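You operate a simulated robot arm through the tools that you are given. There is no shell and no other tool.

Carry out the task below with a simulated robot arm. There is one attempt and no reset: what you move stays moved.

JOB
Blow insert two clean in the cleaning box, then set it on the green plate.
Fine: gauge down to 2 bar first; blow only with the shield shut; the shield ends open.
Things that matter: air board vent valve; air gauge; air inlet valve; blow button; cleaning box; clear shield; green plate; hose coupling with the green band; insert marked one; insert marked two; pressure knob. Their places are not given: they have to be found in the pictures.

The check looks at the end state, three seconds after you hand in, the way a careful person would. Anything else that was tipped, shoved, dropped, spilled or broken makes it a failure.

ROBOT AND FRAMES
A 7-joint arm with a fingered hand, fixed in place. Base frame: the origin is at the foot of the arm, x ahead of it, y to its left, z up. Units: m, rad, N and s.
Its first joint turns from -1.204 to 3.002 rad. Payload 5 kg.
Tool frame: the origin (TCP) lies between the finger pads and is the grasp point; the fingertips stand 0.032 m ahead of it; z points along the fingers, y is the line along which they close. Largest opening 0.16 m; the body of the gripper starts 0.089 m behind the TCP. The gripper is a hand of 3 fingers: y runs from the thumb to the fingers, the wrist lies at [0, 0, -0.252] in the tool frame, and closing takes about 1.5 s.
Orientation is told as [roll, pitch, yaw] about the base's x, y, z axes, in that order, counted from this pose: with the fingers straight down and closing along the base's y, the tool's x points along the base's -x, its y along +y and its z along -z.

CONTROLS
- The arm moves only by the tool jog_arm. Its argument "commands" is a list of rows, each an object of numbers (a shift or turn left out is 0, a gripper value left out holds the last): "dx", "dy", "dz": the shift along the tool's x, y, z in m; "rx", "ry", "rz": the turn, a rotation vector about the tool's x, y, z in rad. In form: [{"dx": .., "dy": .., "dz": .., "rx": .., "ry": .., "rz": ..}, ...]. A call has 1 to 20 rows; each row shifts and turns the commanded pose from where the row before left it, along the tool's axes as they then stand. "hand" is the gripper command, from -1 (fully open) to 1 (shut), values between in proportion, set as the call begins (left out, the last holds). Rows are played at 5 a second. More than 0.05 m and 0.15 rad between two rows, or a gripper value outside its range, and nothing of the call is played. A pose out of reach is approached as far as the arm can. The call stops where the force on the tool passes 40 N (or 10 N more than at its start, if that is more) or the arm is blocked; 0.2 s more then pass. Each finger travels about 0.108 m/s and halts on what it meets, pressing with about 21 N; the grip force reading is that of the motor and also rises with nothing between the fingers. The clock runs only during rows and for 0.2 s after the last one: add rows that do not move to give the fingers time. It gives the time, the measured TCP pose, the force on the tool (base axes), the opening and the grip force at its end, in the units of the frame above (readings bear some noise), with the torque about the TCP (base axes, N m) and any sound that the robot's microphone picked up, and new pictures: "pictures" is both (left out), scene, wrist or none.
- Cameras (640 x 400 px; columns grow to the right, rows downward): "scene" is fixed at [0.0478, -0.6437, 1.5553]; the picture's right is [0.36, -0.93, 0.00], its down [-0.21, -0.08, -0.97] and it looks along [0.91, 0.35, -0.23] (base axes); focal length 214 px, centre (320, 200). "wrist" rides on the gripper at [0.065, -0.004, -0.116] in the tool frame; the picture's right is [0.06, 1.00, 0.00], its down [-0.87, 0.05, -0.49] and it looks along [-0.49, 0.03, 0.87] (tool axes); focal length 261 px, centre (320, 200).
- slide_trunk(by): slides the trunk up (or, below 0, down) by that many m; the arm rides with it, the base frame stays. It gives what a move gives, with no picture.
- curl_fingers(finger1, finger2, thumb_bend): sets how far each is bent, from 0 (flat) to 100 (curled in); at 30 the hand is open as for a grip, at 70 the pads meet at the TCP. One left out holds its place. A second passes; each finger stops where it meets its share of the squeeze, and holds until it gets a number again. A gripper value or a shape takes the hand back. It gives what a move gives, with no picture; readings hold the bend of each and the force on the fingers (four entries, about 0 where the hand has none), thumb and palm.
- hand_shape(shape): the hand has 3 fingers and takes this shape, open, in about a second: jaw (thumb against the fingers, like two jaws); tri (thumb and two fingers); tip (a fingertip pinch); poke (one finger out to press); point (the index stretched); flat (the hand flat); cup (the hand cupped); fist (a fist). The gripper value then closes the fingers along that shape, each until it touches; the sizes above hold for jaw. It gives what a move gives, with no picture.
- probe_pixels(camera, pixels): for up to 12 pixels [column, row] of the newest picture of that camera ("zoom" is the newest enlarged one), the place [x, y, z] in the base frame of the surface seen there, good to about 0.002 m, but the place of the scene camera against the robot may be out by one fixed shift of up to 0.012 m in any direction. No time passes.
- zoom(camera, box): a new picture of the part [left, top, right, bottom] of that camera's present view, enlarged. No time passes.
- job_done(): hands the job in; it is judged then, once.

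Unless the task says otherwise, let go and move clear before handing in.

The tools are called after "Call:" as a command line: name --argument value ..., lists and objects as JSON in quotes. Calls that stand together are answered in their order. jog_arm: Moves the arm, as the interface text tells. Its arguments: {"type":"object","properties":{"commands":{"type":"array","items":{"type":"object","properties":{"dx":{"type":"number"},"dy":{"type":"number"},"dz":{"type":"number"},"rx":{"type":"number"},"ry":{"type":"number"},"rz":{"type":"number"}}}},"hand":{"type":"number"},"pictures":{"type":"string","enum":["both","scene","wrist","none"]}},"required":["commands"]} The other tools are called the same way: slide_trunk (by) slides the trunk up or down; hand_shape (shape) gives the hand a shape; curl_fingers (finger1, finger2, thumb_bend) moves the fingers one by one; probe_pixels (camera, pixels) gives the place of the surface under pixels of a picture; zoom (camera, box) takes an enlarged picture of a part of a camera's view; job_done () hands the job in.

At the start:

```text
t: 0.0
eef_pos: [0.5317, -0.4442, 1.6161]
orientation: [0.002, -0.001, 0.001]
contact_force: [-0.8, -0.8, -1.1]
wrist_torque: [-0.02, -0.01, 0.06]
finger_gap: 0.1597
gripper_force: 0.1
shape: jaw
bend: [30.0, 30.0, 30.0]
finger forces: [0.1, 0.0, 0.0, 0.0, 0.0, 0.0]
trunk travel left (down, up): [-0.85, 0.09]
```

scene: 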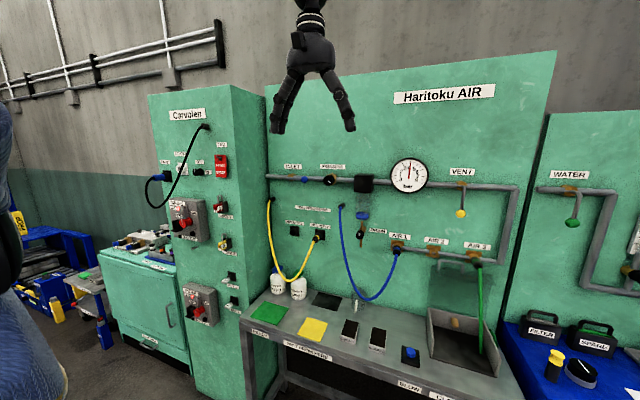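
wrist: 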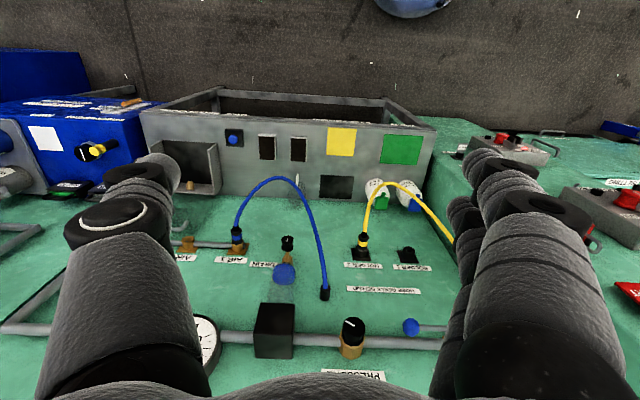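

The scene picture shows the air board with a gauge near (408,175), a vent valve near (461,212), and a work table with a cleaning box near (465,340). I'll zoom in on the parts to read labels first.

Call:
zoom --camera "scene" --box '[260, 140, 400, 228]'

Call:
zoom --camera "scene" --box '[380, 140, 520, 228]'

Call:
zoom --camera "scene" --box '[240, 280, 400, 380]'

Call:
zoom --camera "scene" --box '[370, 220, 530, 400]'

```text
4.55 times, centred on (330, 184) of scene
```

zoom: 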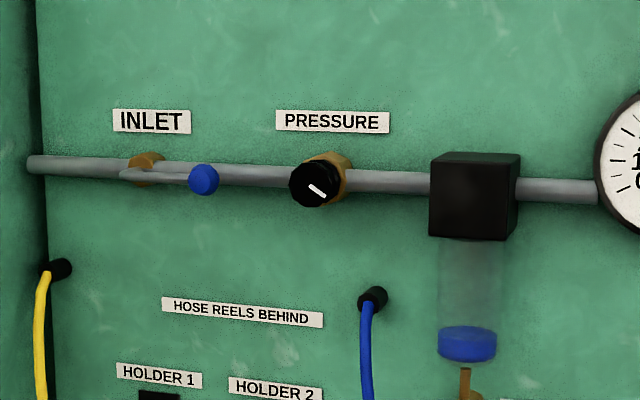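

```text
4.55 times, centred on (450, 184) of scene
```

zoom: 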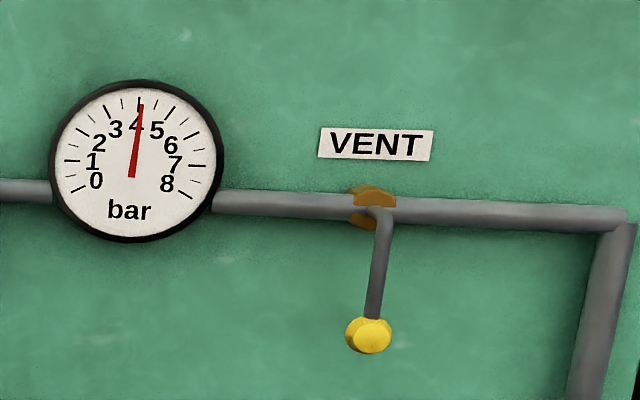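

```text
4.00 times, centred on (320, 330) of scene
```

zoom: 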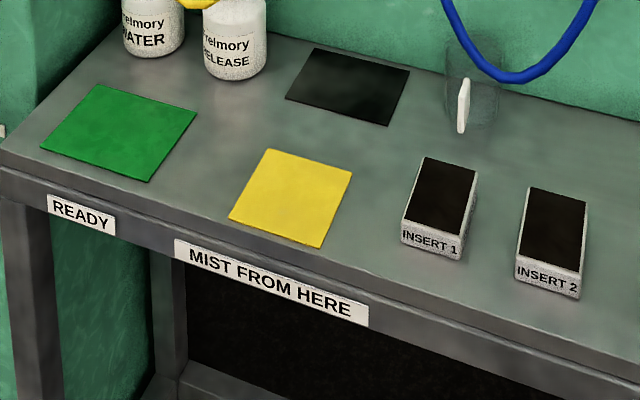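

```text
2.22 times, centred on (450, 310) of scene
```

zoom: 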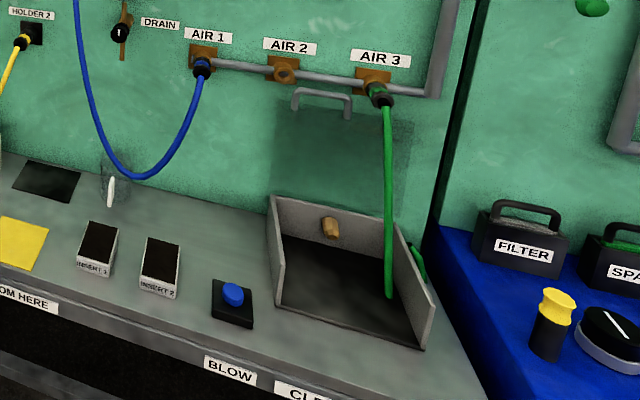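

The gauge reads about 4.2 bar with the inlet handle along the pipe (open) and the vent handle across the pipe (closed). The clear shield seems to stand upright with its handle near (462,266). I'll probe the key places.

Call:
probe_pixels --camera "scene" --pixels '[[304, 179], [329, 180], [336, 180], [408, 175], [461, 213], [461, 187], [347, 333], [376, 341], [410, 352], [265, 313], [313, 328], [330, 212]]'

Call:
zoom --camera "scene" --box '[420, 250, 516, 310]'

Call:
zoom --camera "scene" --box '[420, 300, 516, 360]'

Call:
zoom --camera "scene" --box '[360, 340, 520, 400]'

```text
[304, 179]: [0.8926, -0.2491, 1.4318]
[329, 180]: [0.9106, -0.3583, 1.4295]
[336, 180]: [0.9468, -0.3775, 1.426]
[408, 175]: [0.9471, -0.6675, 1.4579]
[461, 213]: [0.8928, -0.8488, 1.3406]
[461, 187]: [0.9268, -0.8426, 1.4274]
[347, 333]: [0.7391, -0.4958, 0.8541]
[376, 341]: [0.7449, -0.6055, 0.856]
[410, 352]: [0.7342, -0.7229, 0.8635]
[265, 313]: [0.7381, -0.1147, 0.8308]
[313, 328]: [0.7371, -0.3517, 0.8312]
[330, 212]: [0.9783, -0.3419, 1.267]
```

```text
6.67 times, centred on (468, 280) of scene
```

zoom: 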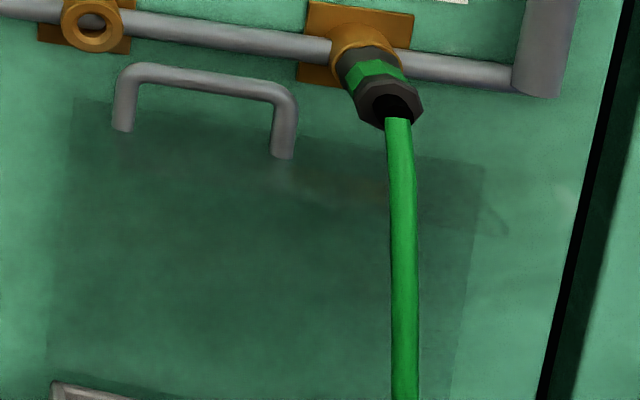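

```text
6.67 times, centred on (468, 330) of scene
```

zoom: 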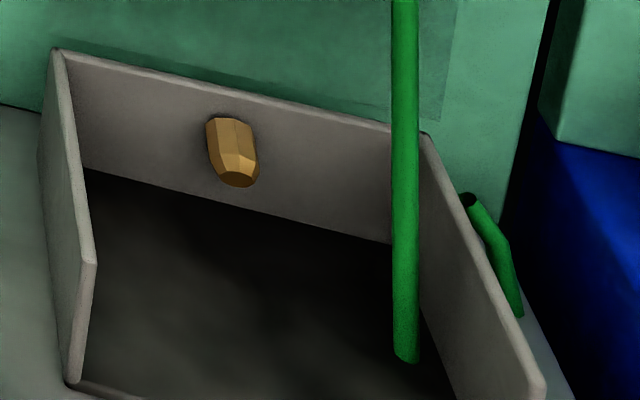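

```text
4.00 times, centred on (440, 370) of scene
```

zoom: 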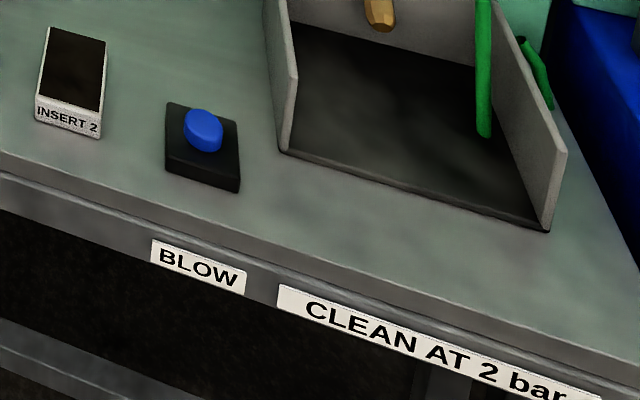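

The green-banded coupling appears plugged in AIR 3, and the shield stands open with its handle at (450-462,262). I'll probe the box, shield, nozzle and inserts.

Call:
probe_pixels --camera "scene" --pixels '[[438, 267], [450, 262], [462, 268], [431, 269], [429, 309], [433, 308], [432, 355], [496, 378], [484, 321], [455, 322], [460, 345], [412, 353]]'

Call:
probe_pixels --camera "scene" --pixels '[[476, 262], [480, 300], [480, 350], [475, 255], [490, 275], [482, 310], [495, 340], [490, 333], [397, 248], [437, 252], [408, 353], [408, 362]]'

Call:
zoom --camera "scene" --box '[330, 305, 410, 355]'

```text
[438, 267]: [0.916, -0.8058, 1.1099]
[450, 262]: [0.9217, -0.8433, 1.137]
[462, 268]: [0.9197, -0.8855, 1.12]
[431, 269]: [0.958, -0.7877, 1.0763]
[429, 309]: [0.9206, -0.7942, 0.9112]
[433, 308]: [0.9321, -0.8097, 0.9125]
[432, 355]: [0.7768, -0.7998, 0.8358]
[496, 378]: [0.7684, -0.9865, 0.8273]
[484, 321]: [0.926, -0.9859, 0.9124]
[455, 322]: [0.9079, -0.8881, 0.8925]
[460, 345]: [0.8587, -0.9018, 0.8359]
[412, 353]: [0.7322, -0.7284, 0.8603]
```

```text
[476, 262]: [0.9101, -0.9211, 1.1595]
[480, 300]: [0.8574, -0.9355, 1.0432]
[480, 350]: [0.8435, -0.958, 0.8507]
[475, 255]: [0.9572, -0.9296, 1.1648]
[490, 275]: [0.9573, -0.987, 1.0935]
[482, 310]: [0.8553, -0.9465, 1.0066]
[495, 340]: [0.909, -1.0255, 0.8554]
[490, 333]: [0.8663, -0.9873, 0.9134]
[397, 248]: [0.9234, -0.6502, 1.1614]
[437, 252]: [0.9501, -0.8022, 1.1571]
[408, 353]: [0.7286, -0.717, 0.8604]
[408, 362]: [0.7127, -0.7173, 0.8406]
```

```text
8.00 times, centred on (370, 330) of scene
```

zoom: 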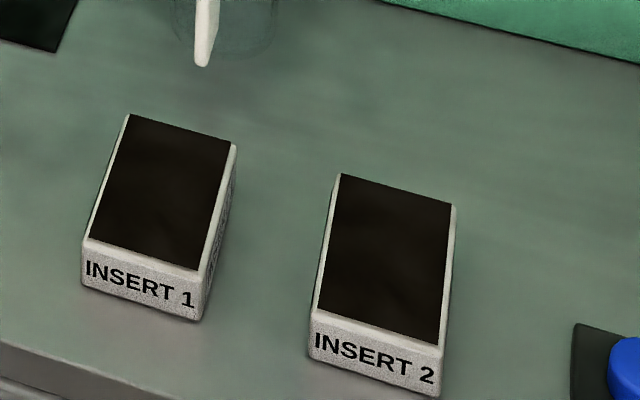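

Layout is clear: pressure knob at about (0.91,-0.36,1.43), insert two at (0.745,-0.605,0.856), box x 0.77–0.93, y -0.79..-0.98. First I turn the tool to point toward the board (+x) to work the knob.

Call:
jog_arm --commands '[{"ry": -0.1428}, {"ry": -0.1428}, {"ry": -0.1428}, {"ry": -0.1428}, {"ry": -0.1428}, {"ry": -0.1428}, {"ry": -0.1428}, {"ry": -0.1428}, {"ry": -0.1428}, {"ry": -0.1428}, {"ry": -0.1428}, {}]' --pictures "both"

```text
t: 2.6
eef_pos: [0.588, -0.4725, 1.6394]
orientation: [-0.051, -1.486, 0.069]
contact_force: [1.4, -0.9, -0.5]
wrist_torque: [0.01, -0.03, 0.1]
finger_gap: 0.1601
gripper_force: 0.1
shape: jaw
bend: [30.0, 30.0, 30.0]
finger forces: [0.0, 0.1, 0.0, 0.1, 0.1, 0.0]
out of reach, approached as far as the arm can: row 8, 9, 10, 11
trunk travel left (down, up): [-0.85, 0.09]
```

scene: 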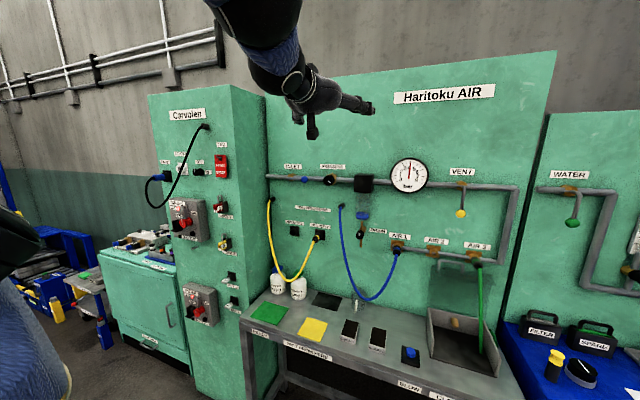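
wrist: 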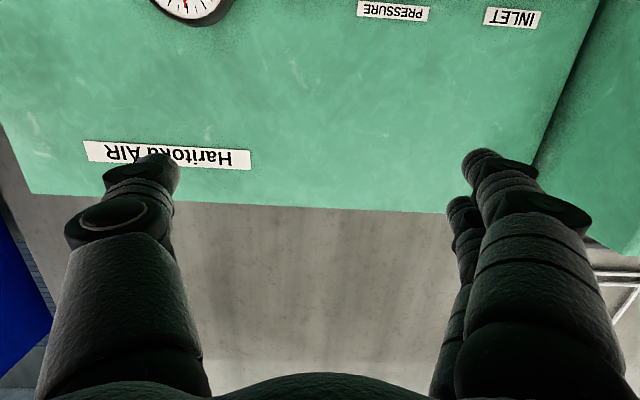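

The tool now points almost to the board; full turn was limited because the arm is too folded. I'll move forward and down toward a stand-off from the knob and then re-check the orientation.

Call:
jog_arm --commands '[{"dz": 0.04}, {"dz": 0.04}, {"dz": 0.04, "dx": 0.03}, {"dx": 0.04, "dy": 0.02}, {"dx": 0.04, "dy": 0.02}, {"dx": 0.04, "dy": 0.02}, {"dx": 0.03}, {}]' --pictures "both"

```text
t: 4.4
eef_pos: [0.69, -0.4094, 1.4539]
orientation: [-0.069, -1.489, 0.089]
contact_force: [0.5, 0.0, 0.2]
wrist_torque: [-0.01, -0.03, 0.02]
finger_gap: 0.1601
gripper_force: 0.1
shape: jaw
bend: [30.0, 30.0, 30.0]
finger forces: [0.1, 0.1, 0.0, 0.1, 0.0, 0.0]
out of reach, approached as far as the arm can: row 7
trunk travel left (down, up): [-0.85, 0.09]
```

scene: 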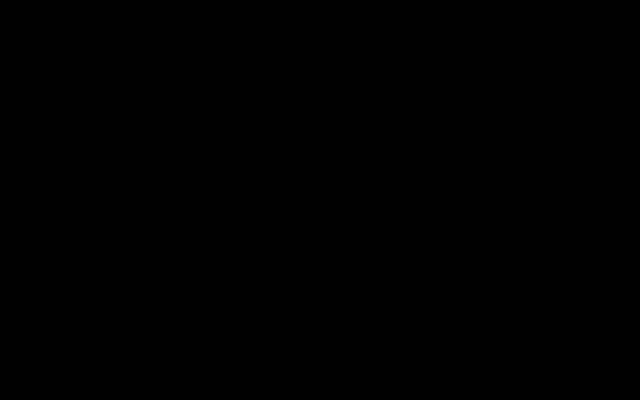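
wrist: 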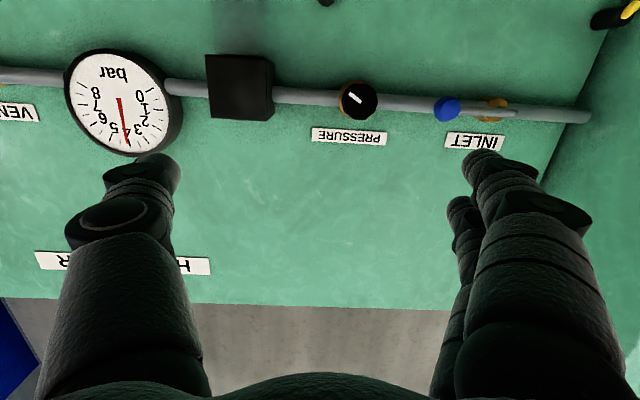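

The scene camera is covered by the arm's elbow, but the wrist view shows the knob at (360,100) and the gauge at (122,100). I'll probe them with the wrist camera, which has no fixed shift.

Call:
probe_pixels --camera "wrist" --pixels '[[364, 102], [354, 97], [350, 88], [376, 103], [362, 83], [362, 117], [446, 108], [495, 103], [120, 100], [240, 90], [340, 100], [320, 97]]'

Call:
zoom --camera "wrist" --box '[280, 50, 440, 150]'

Call:
zoom --camera "wrist" --box '[50, 40, 210, 160]'

```text
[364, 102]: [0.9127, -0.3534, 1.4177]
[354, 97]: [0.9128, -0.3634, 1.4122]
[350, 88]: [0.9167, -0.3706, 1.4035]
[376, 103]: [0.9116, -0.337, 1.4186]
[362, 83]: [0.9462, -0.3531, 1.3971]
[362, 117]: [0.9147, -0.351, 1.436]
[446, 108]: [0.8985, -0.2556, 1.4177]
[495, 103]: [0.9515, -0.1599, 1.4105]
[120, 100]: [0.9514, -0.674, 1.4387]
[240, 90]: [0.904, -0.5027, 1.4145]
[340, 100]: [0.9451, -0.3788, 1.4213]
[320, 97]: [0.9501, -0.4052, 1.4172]
```

```text
4.00 times, centred on (360, 100) of wrist
```

zoom: 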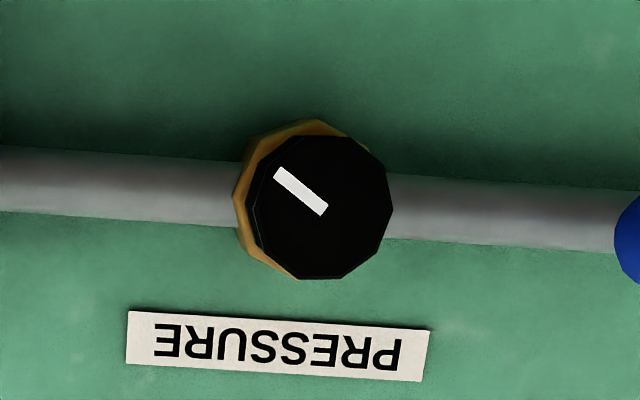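

```text
3.33 times, centred on (130, 100) of wrist
```

zoom: 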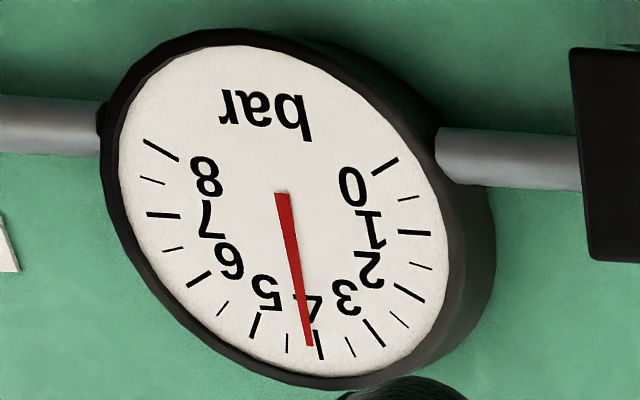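

Knob centre is about (0.913,-0.352,1.419), about 36 mm across, with its mark at lower right when seen upright. I'll move to a stand-off in front of it while straightening the tool.

Call:
jog_arm --commands '[{"dz": 0.03, "dy": 0.015}, {"dz": 0.03, "dy": 0.015}, {"dz": 0.03, "dy": 0.015, "dx": 0.008}, {"dz": 0.03, "dy": 0.012, "dx": 0.01}, {"ry": -0.08, "rx": 0.02}, {}]' --pictures "both"

```text
t: 5.8
eef_pos: [0.8091, -0.3532, 1.4261]
orientation: [-1.181, -1.564, 1.183]
contact_force: [0.5, 0.5, -1.0]
wrist_torque: [0.0, -0.01, 0.0]
finger_gap: 0.1599
gripper_force: 0.1
shape: jaw
bend: [30.0, 30.0, 30.0]
finger forces: [0.0, 0.0, 0.1, 0.0, 0.0, 0.0]
trunk travel left (down, up): [-0.85, 0.09]
```

scene: 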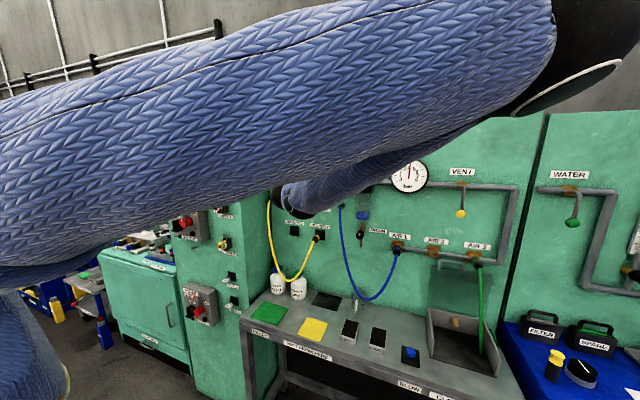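
wrist: 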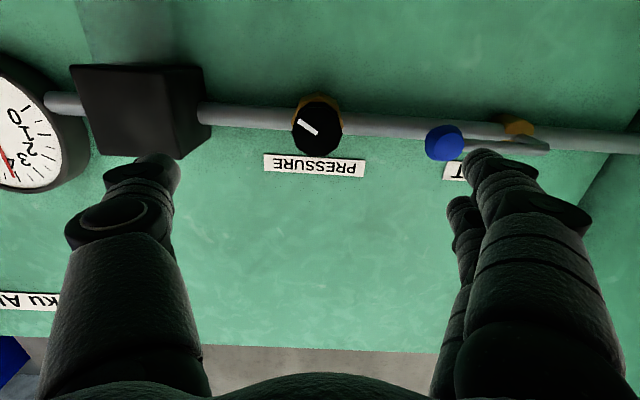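

The arm is now squared to the board at x=0.809. Before approaching I'll pre-close the hand to about 70 mm so fingers clear the filter box and the blue inlet handle, and re-probe the knob.

Call:
jog_arm --commands '[{}, {}, {}, {}, {}]' --hand 0.1 --pictures "wrist"

```text
t: 7.0
eef_pos: [0.8057, -0.3496, 1.4274]
orientation: [-1.499, -1.56, 1.501]
contact_force: [-0.6, -0.4, -1.0]
wrist_torque: [0.0, 0.0, 0.02]
finger_gap: 0.0725
gripper_force: 0.0
shape: jaw
bend: [73.0, 73.0, 70.0]
finger forces: [0.0, 0.0, 0.0, 0.0, 0.1, 0.0]
trunk travel left (down, up): [-0.85, 0.09]
```

wrist: 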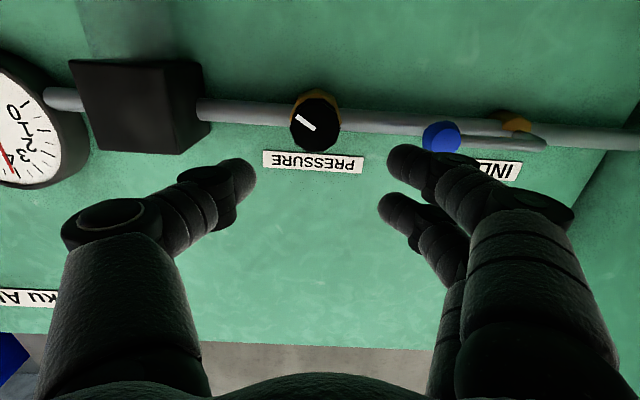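

The hand is half closed with the knob at (315,125). I'll probe the knob outline to centre on it.

Call:
probe_pixels --camera "wrist" --pixels '[[316, 126], [294, 126], [338, 126], [316, 102], [316, 148], [316, 95], [427, 136], [455, 136], [205, 130], [130, 130], [380, 122], [517, 122]]'

Call:
zoom --camera "wrist" --box '[260, 75, 380, 175]'

Call:
zoom --camera "scene" --box '[380, 150, 440, 200]'

```text
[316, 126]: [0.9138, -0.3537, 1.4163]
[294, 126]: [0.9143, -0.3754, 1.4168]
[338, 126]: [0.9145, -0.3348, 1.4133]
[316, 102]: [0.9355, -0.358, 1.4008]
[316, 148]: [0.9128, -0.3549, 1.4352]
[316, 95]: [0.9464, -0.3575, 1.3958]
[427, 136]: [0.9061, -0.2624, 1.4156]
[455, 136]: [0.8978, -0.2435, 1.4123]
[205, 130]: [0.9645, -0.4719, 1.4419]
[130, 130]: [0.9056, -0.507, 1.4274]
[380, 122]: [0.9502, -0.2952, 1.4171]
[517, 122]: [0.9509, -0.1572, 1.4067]
```

```text
4.00 times, centred on (320, 125) of wrist
```

zoom: 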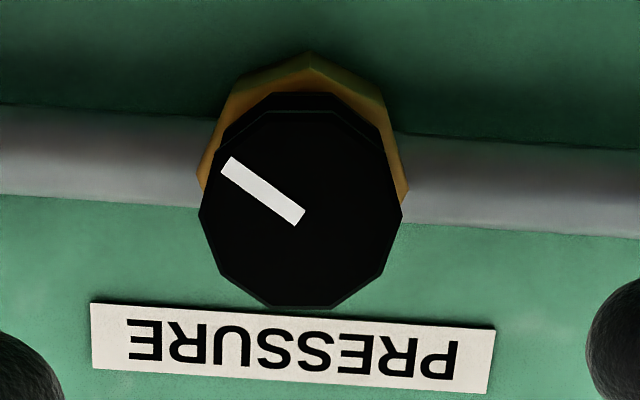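

```text
8.00 times, centred on (410, 175) of scene
```

zoom: 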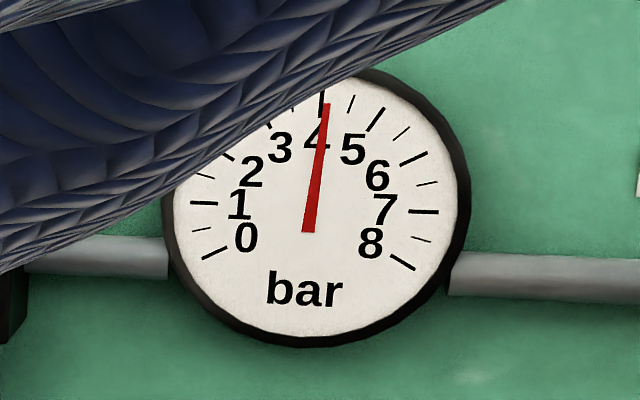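

The knob spans y -0.375..-0.335 and z 1.397..1.437, so centre is (0.913,-0.355,1.417). I'll align and approach with the hand at 72 mm opening, not yet gripping.

Call:
jog_arm --commands '[{"dx": 0.0104, "dy": -0.0054}, {"dz": 0.03}, {"dz": 0.03}, {"dz": 0.03}, {}, {}]' --pictures "both"

```text
t: 8.4
eef_pos: [0.8957, -0.3536, 1.418]
orientation: [-1.403, -1.562, 1.401]
contact_force: [0.5, 0.7, -0.4]
wrist_torque: [0.02, -0.02, 0.01]
finger_gap: 0.0727
gripper_force: 0.0
shape: jaw
bend: [73.0, 73.0, 70.0]
finger forces: [0.0, 0.1, 0.0, 0.1, 0.0, 0.0]
trunk travel left (down, up): [-0.85, 0.09]
```

scene: 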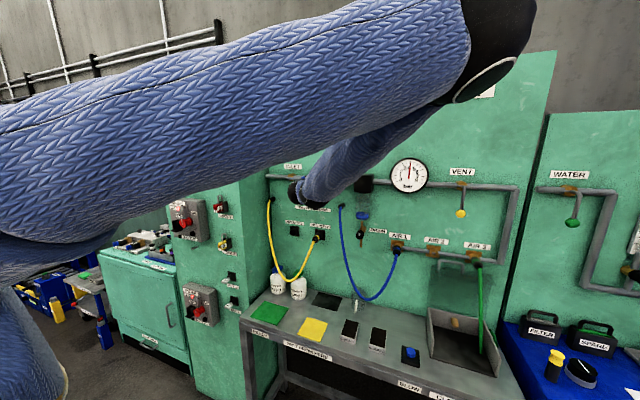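
wrist: 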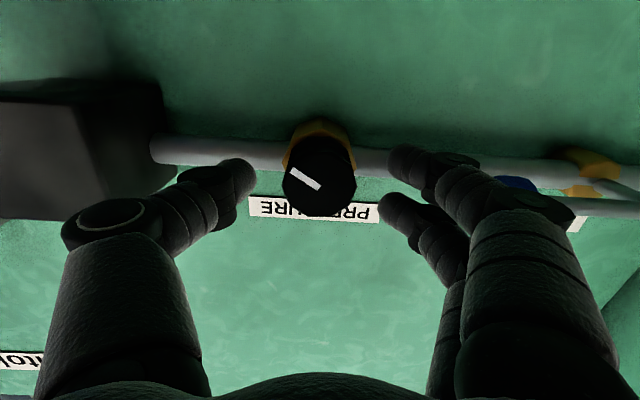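

The fingers flank the knob well. I'll close the hand on the knob.

Call:
jog_arm --commands '[{}, {}, {}, {}, {}, {}]' --hand 1.0 --pictures "both"

```text
t: 9.8
eef_pos: [0.8953, -0.3553, 1.4175]
orientation: [-1.45, -1.563, 1.451]
contact_force: [1.3, 1.0, 0.9]
wrist_torque: [0.01, -0.03, 0.05]
finger_gap: 0.0291
gripper_force: 20.8
shape: jaw
bend: [72.0, 73.0, 70.0]
finger forces: [8.6, 9.4, 0.0, 0.0, 18.7, 0.0]
trunk travel left (down, up): [-0.85, 0.09]
```

scene: 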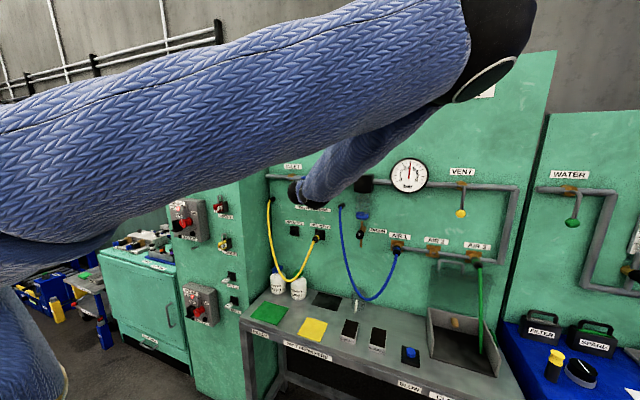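
wrist: 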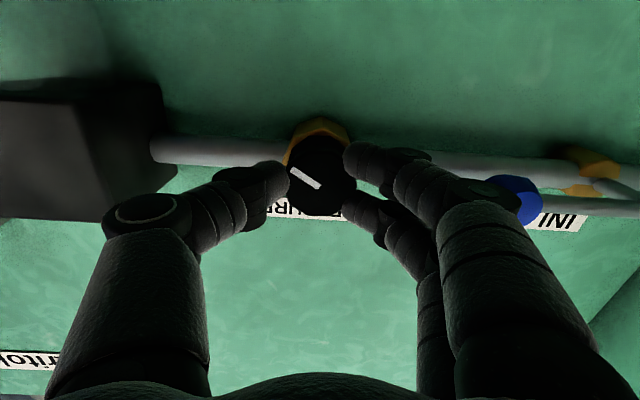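

The knob is gripped (gap 29 mm, ~19 N). I'll turn it counter-clockwise (seen from the front) a bit and look at the gauge.

Call:
jog_arm --commands '[{"rz": -0.1}, {"rz": -0.1}, {"rz": -0.1}, {}, {}]' --pictures "wrist"

Call:
zoom --camera "scene" --box '[380, 150, 440, 200]'

```text
t: 11.0
eef_pos: [0.8957, -0.3556, 1.4184]
orientation: [-1.57, -1.262, 1.573]
contact_force: [-3.0, -2.5, 7.1]
wrist_torque: [0.02, -0.15, -0.11]
finger_gap: 0.0291
gripper_force: 20.5
shape: jaw
bend: [72.0, 73.0, 70.0]
finger forces: [7.7, 10.2, 0.0, 0.0, 22.7, 0.1]
trunk travel left (down, up): [-0.85, 0.09]
```

wrist: 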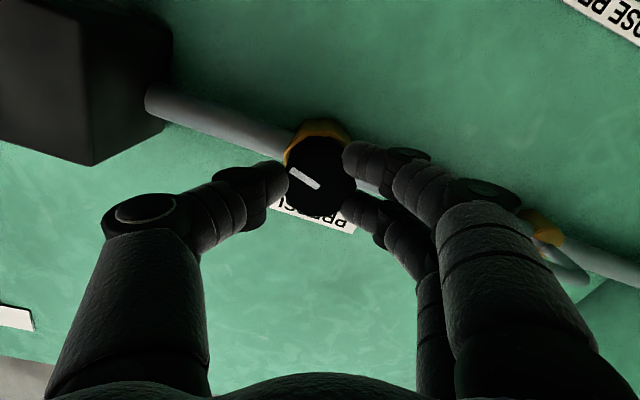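

```text
8.00 times, centred on (410, 175) of scene
```

zoom: 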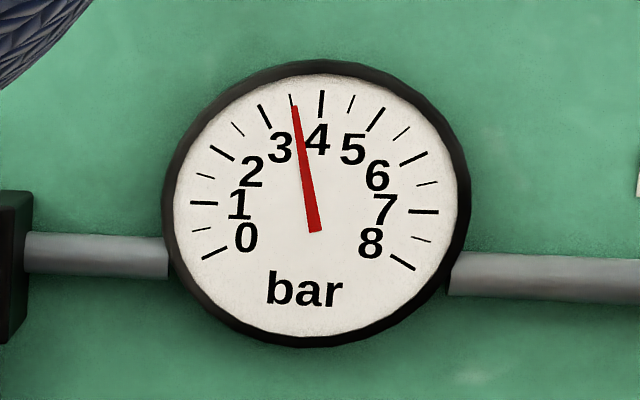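

The gauge dropped to about 3.6 bar, so this is the right direction. Before turning more I'll check that the finger knuckle at (485,200) is clear of the blue inlet ball behind it.

Call:
probe_pixels --camera "wrist" --pixels '[[510, 195], [490, 190], [470, 195], [430, 170], [400, 165], [555, 235], [540, 225], [500, 200], [565, 262], [400, 215], [270, 185], [140, 215]]'

Call:
zoom --camera "wrist" --box '[440, 130, 600, 290]'

Call:
zoom --camera "scene" --box '[260, 150, 400, 230]'

```text
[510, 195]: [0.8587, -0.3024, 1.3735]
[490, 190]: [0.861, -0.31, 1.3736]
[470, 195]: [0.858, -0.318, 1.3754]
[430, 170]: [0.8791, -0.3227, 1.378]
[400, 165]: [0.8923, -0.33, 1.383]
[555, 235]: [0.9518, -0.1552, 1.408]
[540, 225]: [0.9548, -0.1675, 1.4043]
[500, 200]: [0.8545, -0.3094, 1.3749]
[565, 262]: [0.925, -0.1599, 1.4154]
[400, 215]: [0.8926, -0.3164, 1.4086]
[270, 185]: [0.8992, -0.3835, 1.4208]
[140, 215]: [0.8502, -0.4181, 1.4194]
```

```text
2.50 times, centred on (520, 210) of wrist
```

zoom: 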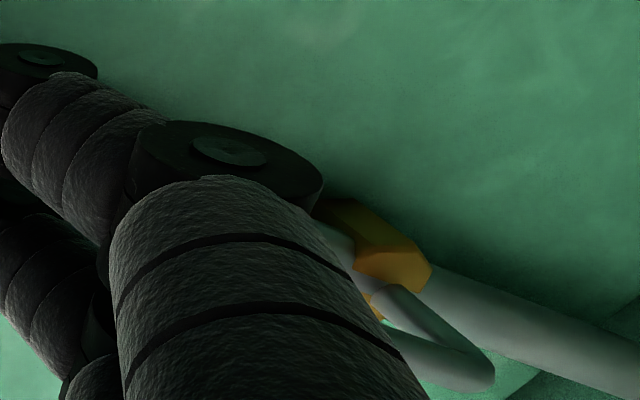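

```text
4.57 times, centred on (330, 190) of scene
```

zoom: 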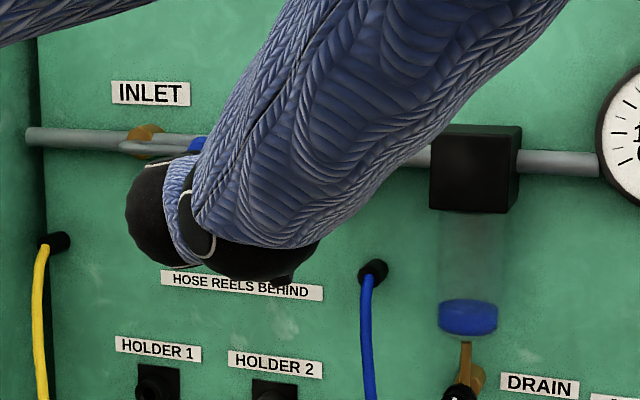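

The knuckle is at x≈0.86, y≈-0.30, clear of the ball at y≈-0.25, x≥0.90. I'll keep turning counter-clockwise.

Call:
jog_arm --commands '[{"rz": -0.1}, {"rz": -0.1}, {"rz": -0.1}, {"rz": -0.1}, {}, {}, {}]' --pictures "both"

Call:
zoom --camera "scene" --box '[380, 150, 440, 200]'

```text
t: 12.6
eef_pos: [0.8956, -0.3544, 1.4174]
orientation: [-1.57, -0.861, 1.57]
contact_force: [-2.4, -2.2, 11.9]
wrist_torque: [-0.02, -0.28, -0.13]
finger_gap: 0.0294
gripper_force: 21.1
shape: jaw
bend: [72.0, 73.0, 70.0]
finger forces: [6.7, 9.9, 0.0, 0.0, 25.5, 0.1]
trunk travel left (down, up): [-0.85, 0.09]
```

scene: 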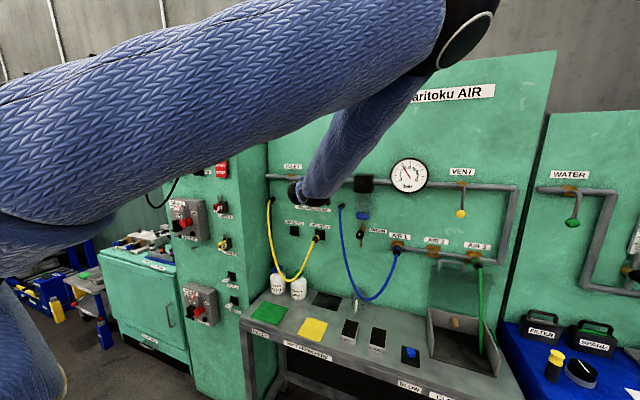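
wrist: 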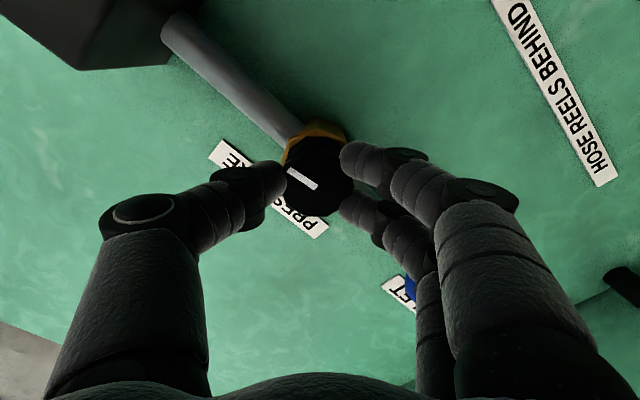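

```text
8.00 times, centred on (410, 175) of scene
```

zoom: 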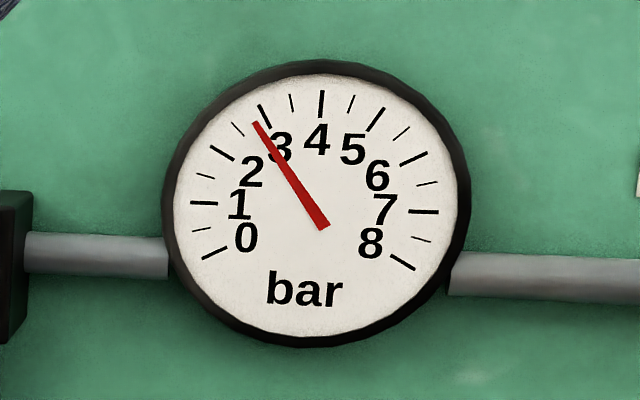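

The gauge now reads about 2.8 bar (≈2 bar per rad). I'll turn another 0.4 rad.

Call:
jog_arm --commands '[{"rz": -0.1}, {"rz": -0.1}, {"rz": -0.1}, {"rz": -0.08}, {}, {}, {}]' --pictures "both"

Call:
zoom --camera "scene" --box '[380, 150, 440, 200]'

```text
t: 14.2
eef_pos: [0.8956, -0.3553, 1.4176]
orientation: [-1.569, -0.483, 1.572]
contact_force: [-3.2, -3.4, 11.0]
wrist_torque: [-0.01, -0.32, -0.17]
finger_gap: 0.0295
gripper_force: 20.7
shape: jaw
bend: [72.0, 73.0, 70.0]
finger forces: [7.6, 8.7, 0.0, 0.0, 26.4, 0.0]
trunk travel left (down, up): [-0.85, 0.09]
```

scene: 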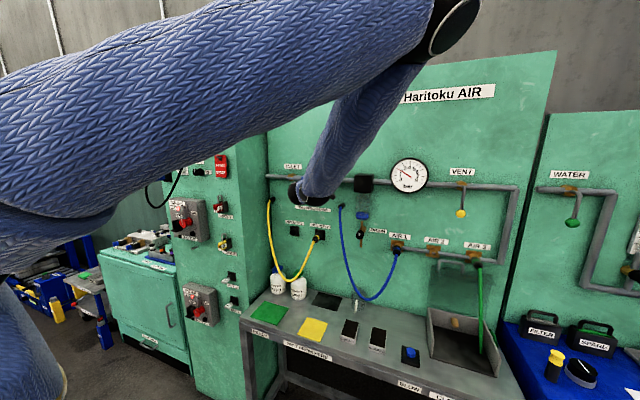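
wrist: 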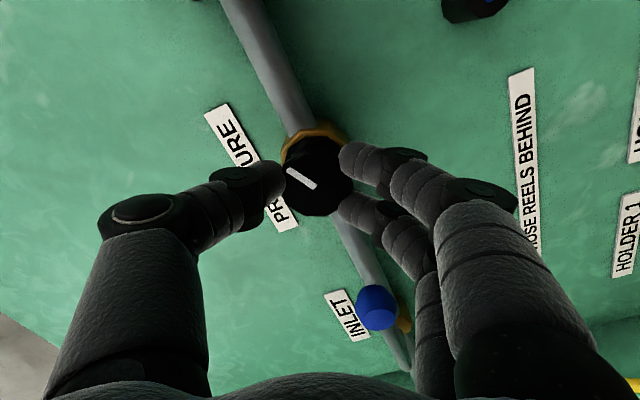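

```text
8.00 times, centred on (410, 175) of scene
```

zoom: 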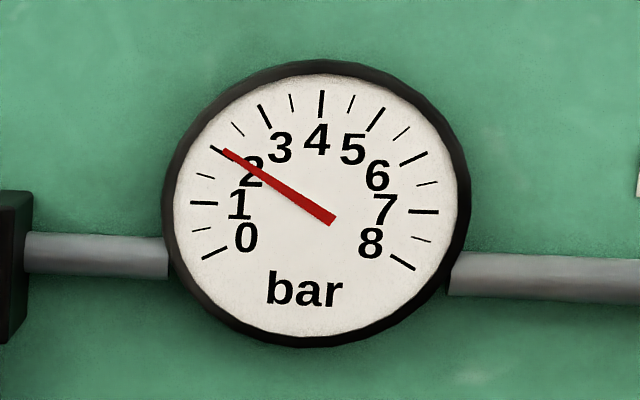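

The needle is at about the 2 tick. I'll zoom in harder to judge it exactly.

Call:
zoom --camera "scene" --box '[395, 158, 427, 188]'

```text
13.33 times, centred on (411, 173) of scene
```

zoom: 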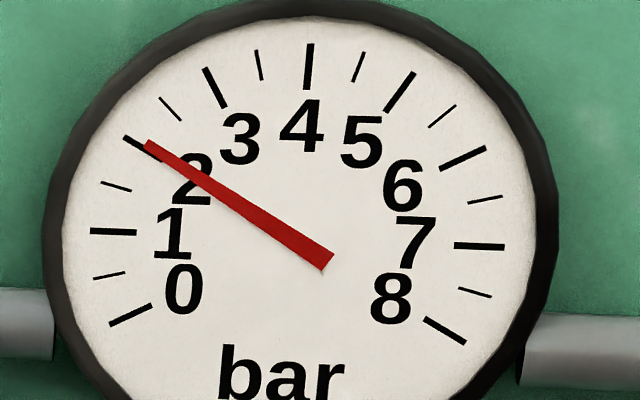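

The needle slope (0.646) versus the 2-tick line (0.605) implies about 2.05 bar. I'll nudge the knob by another -0.025 rad.

Call:
jog_arm --commands '[{"rz": -0.028}, {}, {}, {}]' --pictures "scene"

Call:
zoom --camera "scene" --box '[395, 158, 427, 188]'

```text
t: 15.2
eef_pos: [0.8945, -0.3564, 1.4172]
orientation: [-1.571, -0.455, 1.571]
contact_force: [-3.3, -4.5, 8.7]
wrist_torque: [-0.02, -0.3, -0.17]
finger_gap: 0.0294
gripper_force: 20.6
shape: jaw
bend: [72.0, 73.0, 70.0]
finger forces: [8.1, 9.0, 0.0, 0.0, 25.4, 0.0]
trunk travel left (down, up): [-0.85, 0.09]
```

scene: 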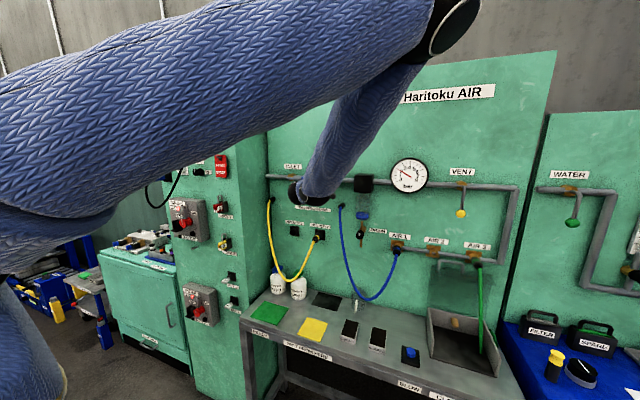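

```text
13.33 times, centred on (411, 173) of scene
```

zoom: 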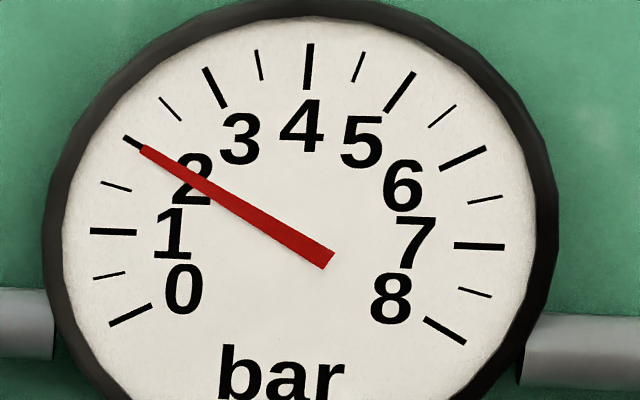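

The needle now lies on the 2 tick. I'll release the knob to a 72 mm opening and back straight off.

Call:
jog_arm --commands '[{}, {}, {}, {}, {"dz": -0.03}, {"dz": -0.03}, {"dz": -0.03}, {}]' --hand 0.1 --pictures "both"

Call:
zoom --camera "scene" --box '[395, 158, 427, 188]'

```text
t: 17.0
eef_pos: [0.807, -0.3546, 1.4165]
orientation: [-1.571, -0.455, 1.569]
contact_force: [0.4, -0.1, 1.1]
wrist_torque: [-0.02, 0.0, -0.02]
finger_gap: 0.0715
gripper_force: 0.1
shape: jaw
bend: [73.0, 73.0, 70.0]
finger forces: [0.0, 0.1, 0.0, 0.1, 0.1, 0.0]
trunk travel left (down, up): [-0.85, 0.09]
```

scene: 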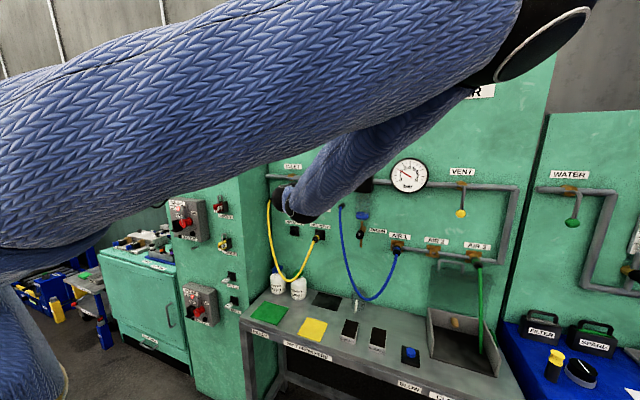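
wrist: 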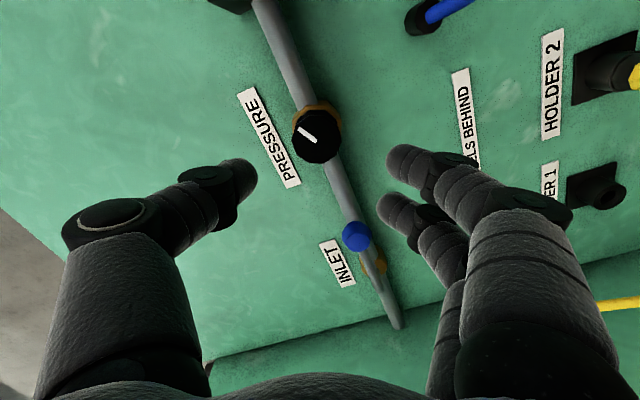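

```text
13.33 times, centred on (411, 173) of scene
```

zoom: 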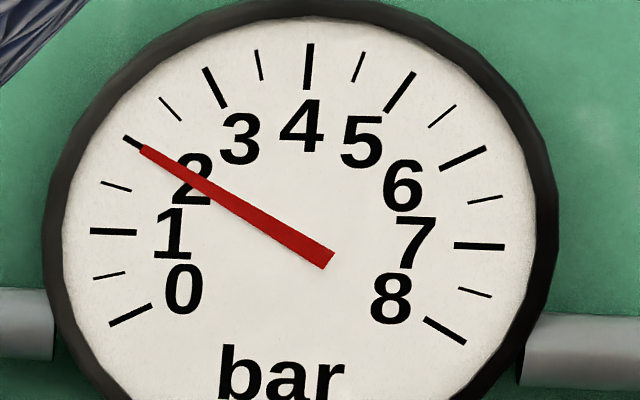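

The gauge holds at 2.0 bar. Now I'll twist the hand back level and start pitching the tool down while backing off from the board.

Call:
jog_arm --commands '[{"rz": 0.14, "dz": -0.01}, {"rz": 0.14, "dz": -0.01}, {"rz": 0.14, "dz": -0.01}, {"rz": 0.14, "dz": -0.01}, {"rz": 0.14, "dz": -0.01}, {"rz": 0.14, "dz": -0.01}, {"rz": 0.14, "dz": -0.01}, {"rz": 0.135, "dz": -0.01}, {}]' --pictures "none"

```text
t: 19.0
eef_pos: [0.727, -0.3563, 1.4176]
orientation: [0.419, -1.569, -0.419]
contact_force: [0.1, 0.6, 0.5]
wrist_torque: [0.04, -0.01, 0.02]
finger_gap: 0.0713
gripper_force: 0.1
shape: jaw
bend: [73.0, 73.0, 70.0]
finger forces: [0.0, 0.0, 0.0, 0.0, 0.0, 0.1]
trunk travel left (down, up): [-0.85, 0.09]
```

Tool is level facing the board. I'll pitch it downward while shifting to y≈-0.6, in front of insert two.

Call:
jog_arm --commands '[{"ry": 0.14, "dy": -0.035}, {"ry": 0.14, "dy": -0.035}, {"ry": 0.14, "dy": -0.035}, {"ry": 0.14, "dy": -0.035}, {"ry": 0.14, "dy": -0.035}, {"ry": 0.14, "dy": -0.035}, {"ry": 0.14, "dy": -0.03}, {}]' --hand -0.2 --pictures "both"

```text
t: 20.8
eef_pos: [0.7275, -0.5967, 1.4159]
orientation: [0.001, -0.589, -0.002]
contact_force: [-0.8, -0.8, 0.1]
wrist_torque: [-0.01, -0.02, 0.04]
finger_gap: 0.0956
gripper_force: 0.1
shape: jaw
bend: [71.0, 71.0, 70.0]
finger forces: [0.0, 0.0, 0.1, 0.0, 0.0, 0.1]
trunk travel left (down, up): [-0.85, 0.09]
```

scene: 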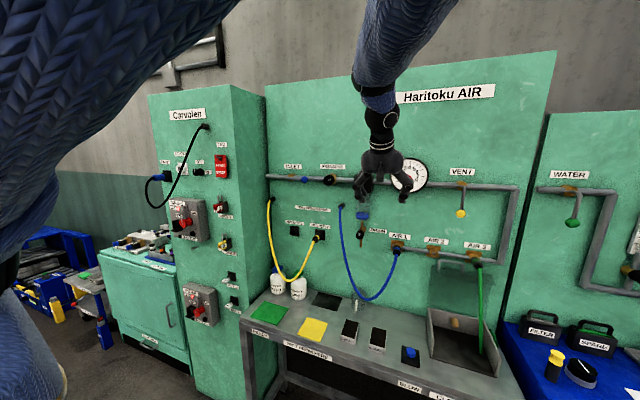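
wrist: 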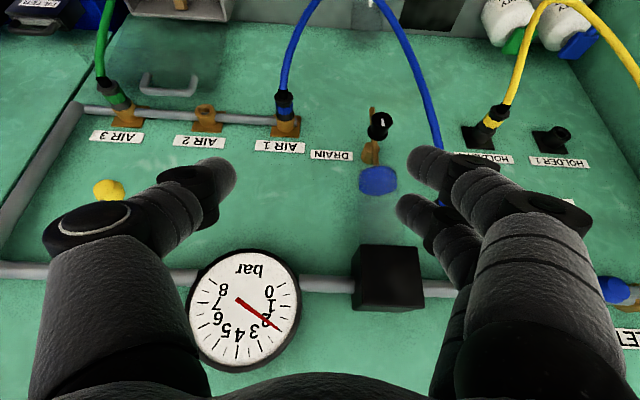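

Tool now tilts about 34° forward-down. Before lowering the trunk I'll probe the blue hose's bulge and other items below.

Call:
probe_pixels --camera "scene" --pixels '[[373, 298], [356, 285], [392, 275], [345, 250], [360, 255], [355, 305], [298, 288], [276, 284], [395, 252], [480, 285], [450, 262], [438, 266]]'

Call:
zoom --camera "wrist" --box '[60, 0, 260, 140]'

```text
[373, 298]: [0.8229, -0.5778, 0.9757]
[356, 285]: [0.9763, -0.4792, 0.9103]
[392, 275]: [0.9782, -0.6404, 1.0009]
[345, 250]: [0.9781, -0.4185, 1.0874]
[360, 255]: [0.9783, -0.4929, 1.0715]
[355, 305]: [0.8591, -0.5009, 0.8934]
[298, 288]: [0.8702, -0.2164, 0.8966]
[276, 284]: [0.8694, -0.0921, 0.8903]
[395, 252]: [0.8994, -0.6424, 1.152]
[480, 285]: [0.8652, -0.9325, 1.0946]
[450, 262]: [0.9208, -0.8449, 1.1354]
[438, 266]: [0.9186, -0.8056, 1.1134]
```

```text
2.86 times, centred on (160, 70) of wrist
```

zoom: 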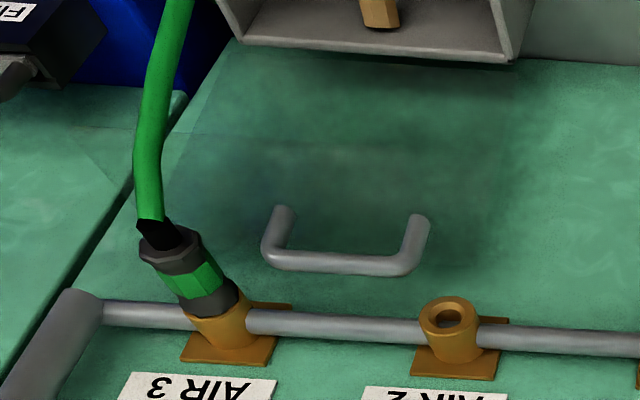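

The blue hose bulges to x≈0.82 at z≈0.96, so I'll keep the hand forward of that. Now I'll probe the shield handle and AIR fittings through the wrist picture for accurate places.

Call:
probe_pixels --camera "zoom" --pixels '[[345, 263], [283, 210], [418, 220], [270, 255], [405, 265], [375, 45], [235, 35], [510, 55], [200, 290], [448, 330], [205, 280], [150, 150]]'

Call:
probe_pixels --camera "wrist" --pixels '[[110, 190], [320, 5], [290, 60], [180, 3], [230, 15], [120, 10]]'

```text
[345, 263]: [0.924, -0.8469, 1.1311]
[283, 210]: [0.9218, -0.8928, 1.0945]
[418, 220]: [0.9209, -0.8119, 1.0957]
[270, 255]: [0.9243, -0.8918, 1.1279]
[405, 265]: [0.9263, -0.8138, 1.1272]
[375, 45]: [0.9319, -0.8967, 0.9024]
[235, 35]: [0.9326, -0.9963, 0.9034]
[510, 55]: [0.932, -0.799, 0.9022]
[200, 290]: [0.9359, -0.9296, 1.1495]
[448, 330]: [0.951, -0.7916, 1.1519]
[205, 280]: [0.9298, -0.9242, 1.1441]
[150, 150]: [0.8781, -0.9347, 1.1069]
```

```text
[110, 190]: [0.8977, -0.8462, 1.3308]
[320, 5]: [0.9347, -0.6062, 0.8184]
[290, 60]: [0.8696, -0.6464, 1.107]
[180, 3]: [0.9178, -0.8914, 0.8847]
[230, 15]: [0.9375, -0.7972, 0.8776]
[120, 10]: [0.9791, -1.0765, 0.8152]
```

True coordinates: shield handle bar at (0.925,-0.85,1.13), legs at y -0.81/-0.89; box rim z 0.9025; table z≈0.818. I'll now lower the trunk 0.4 m to bring the hand above insert two.

Call:
slide_trunk --by -0.4

Call:
jog_arm --commands '[{}]' --pictures "both"

```text
t: 24.6
eef_pos: [0.7271, -0.5945, 1.0163]
orientation: [-0.004, -0.59, 0.002]
contact_force: [-0.1, 0.3, -0.2]
wrist_torque: [0.01, 0.03, -0.02]
finger_gap: 0.0957
gripper_force: 0.1
shape: jaw
bend: [71.0, 71.0, 70.0]
finger forces: [0.1, 0.0, 0.1, 0.1, 0.1, 0.0]
trunk travel left (down, up): [-0.45, 0.49]
```

```text
t: 25.0
eef_pos: [0.7268, -0.5943, 1.0161]
orientation: [-0.001, -0.59, 0.0]
contact_force: [-0.9, -0.1, 0.0]
wrist_torque: [0.0, 0.02, 0.02]
finger_gap: 0.0957
gripper_force: 0.0
shape: jaw
bend: [71.0, 71.0, 70.0]
finger forces: [0.1, 0.1, 0.0, 0.0, 0.1, 0.0]
trunk travel left (down, up): [-0.45, 0.49]
```

scene: 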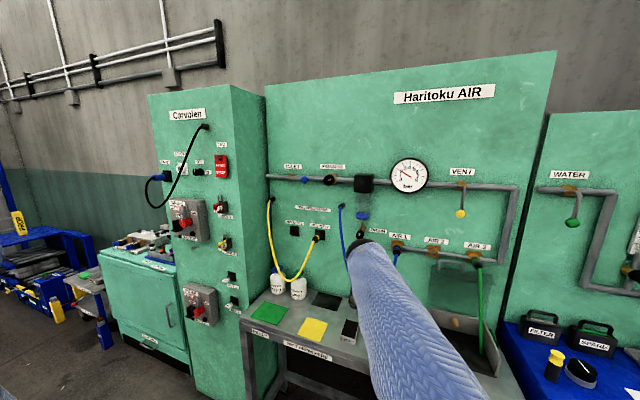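
wrist: 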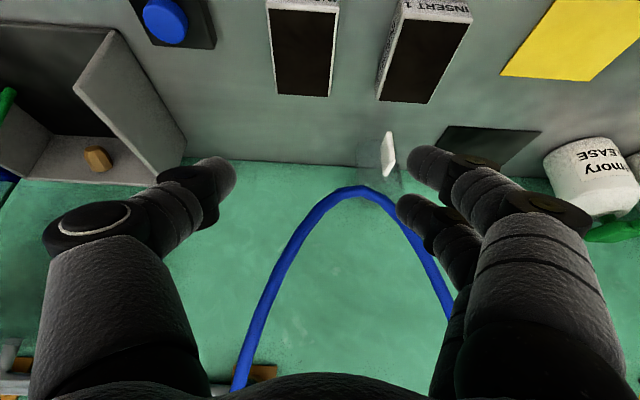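

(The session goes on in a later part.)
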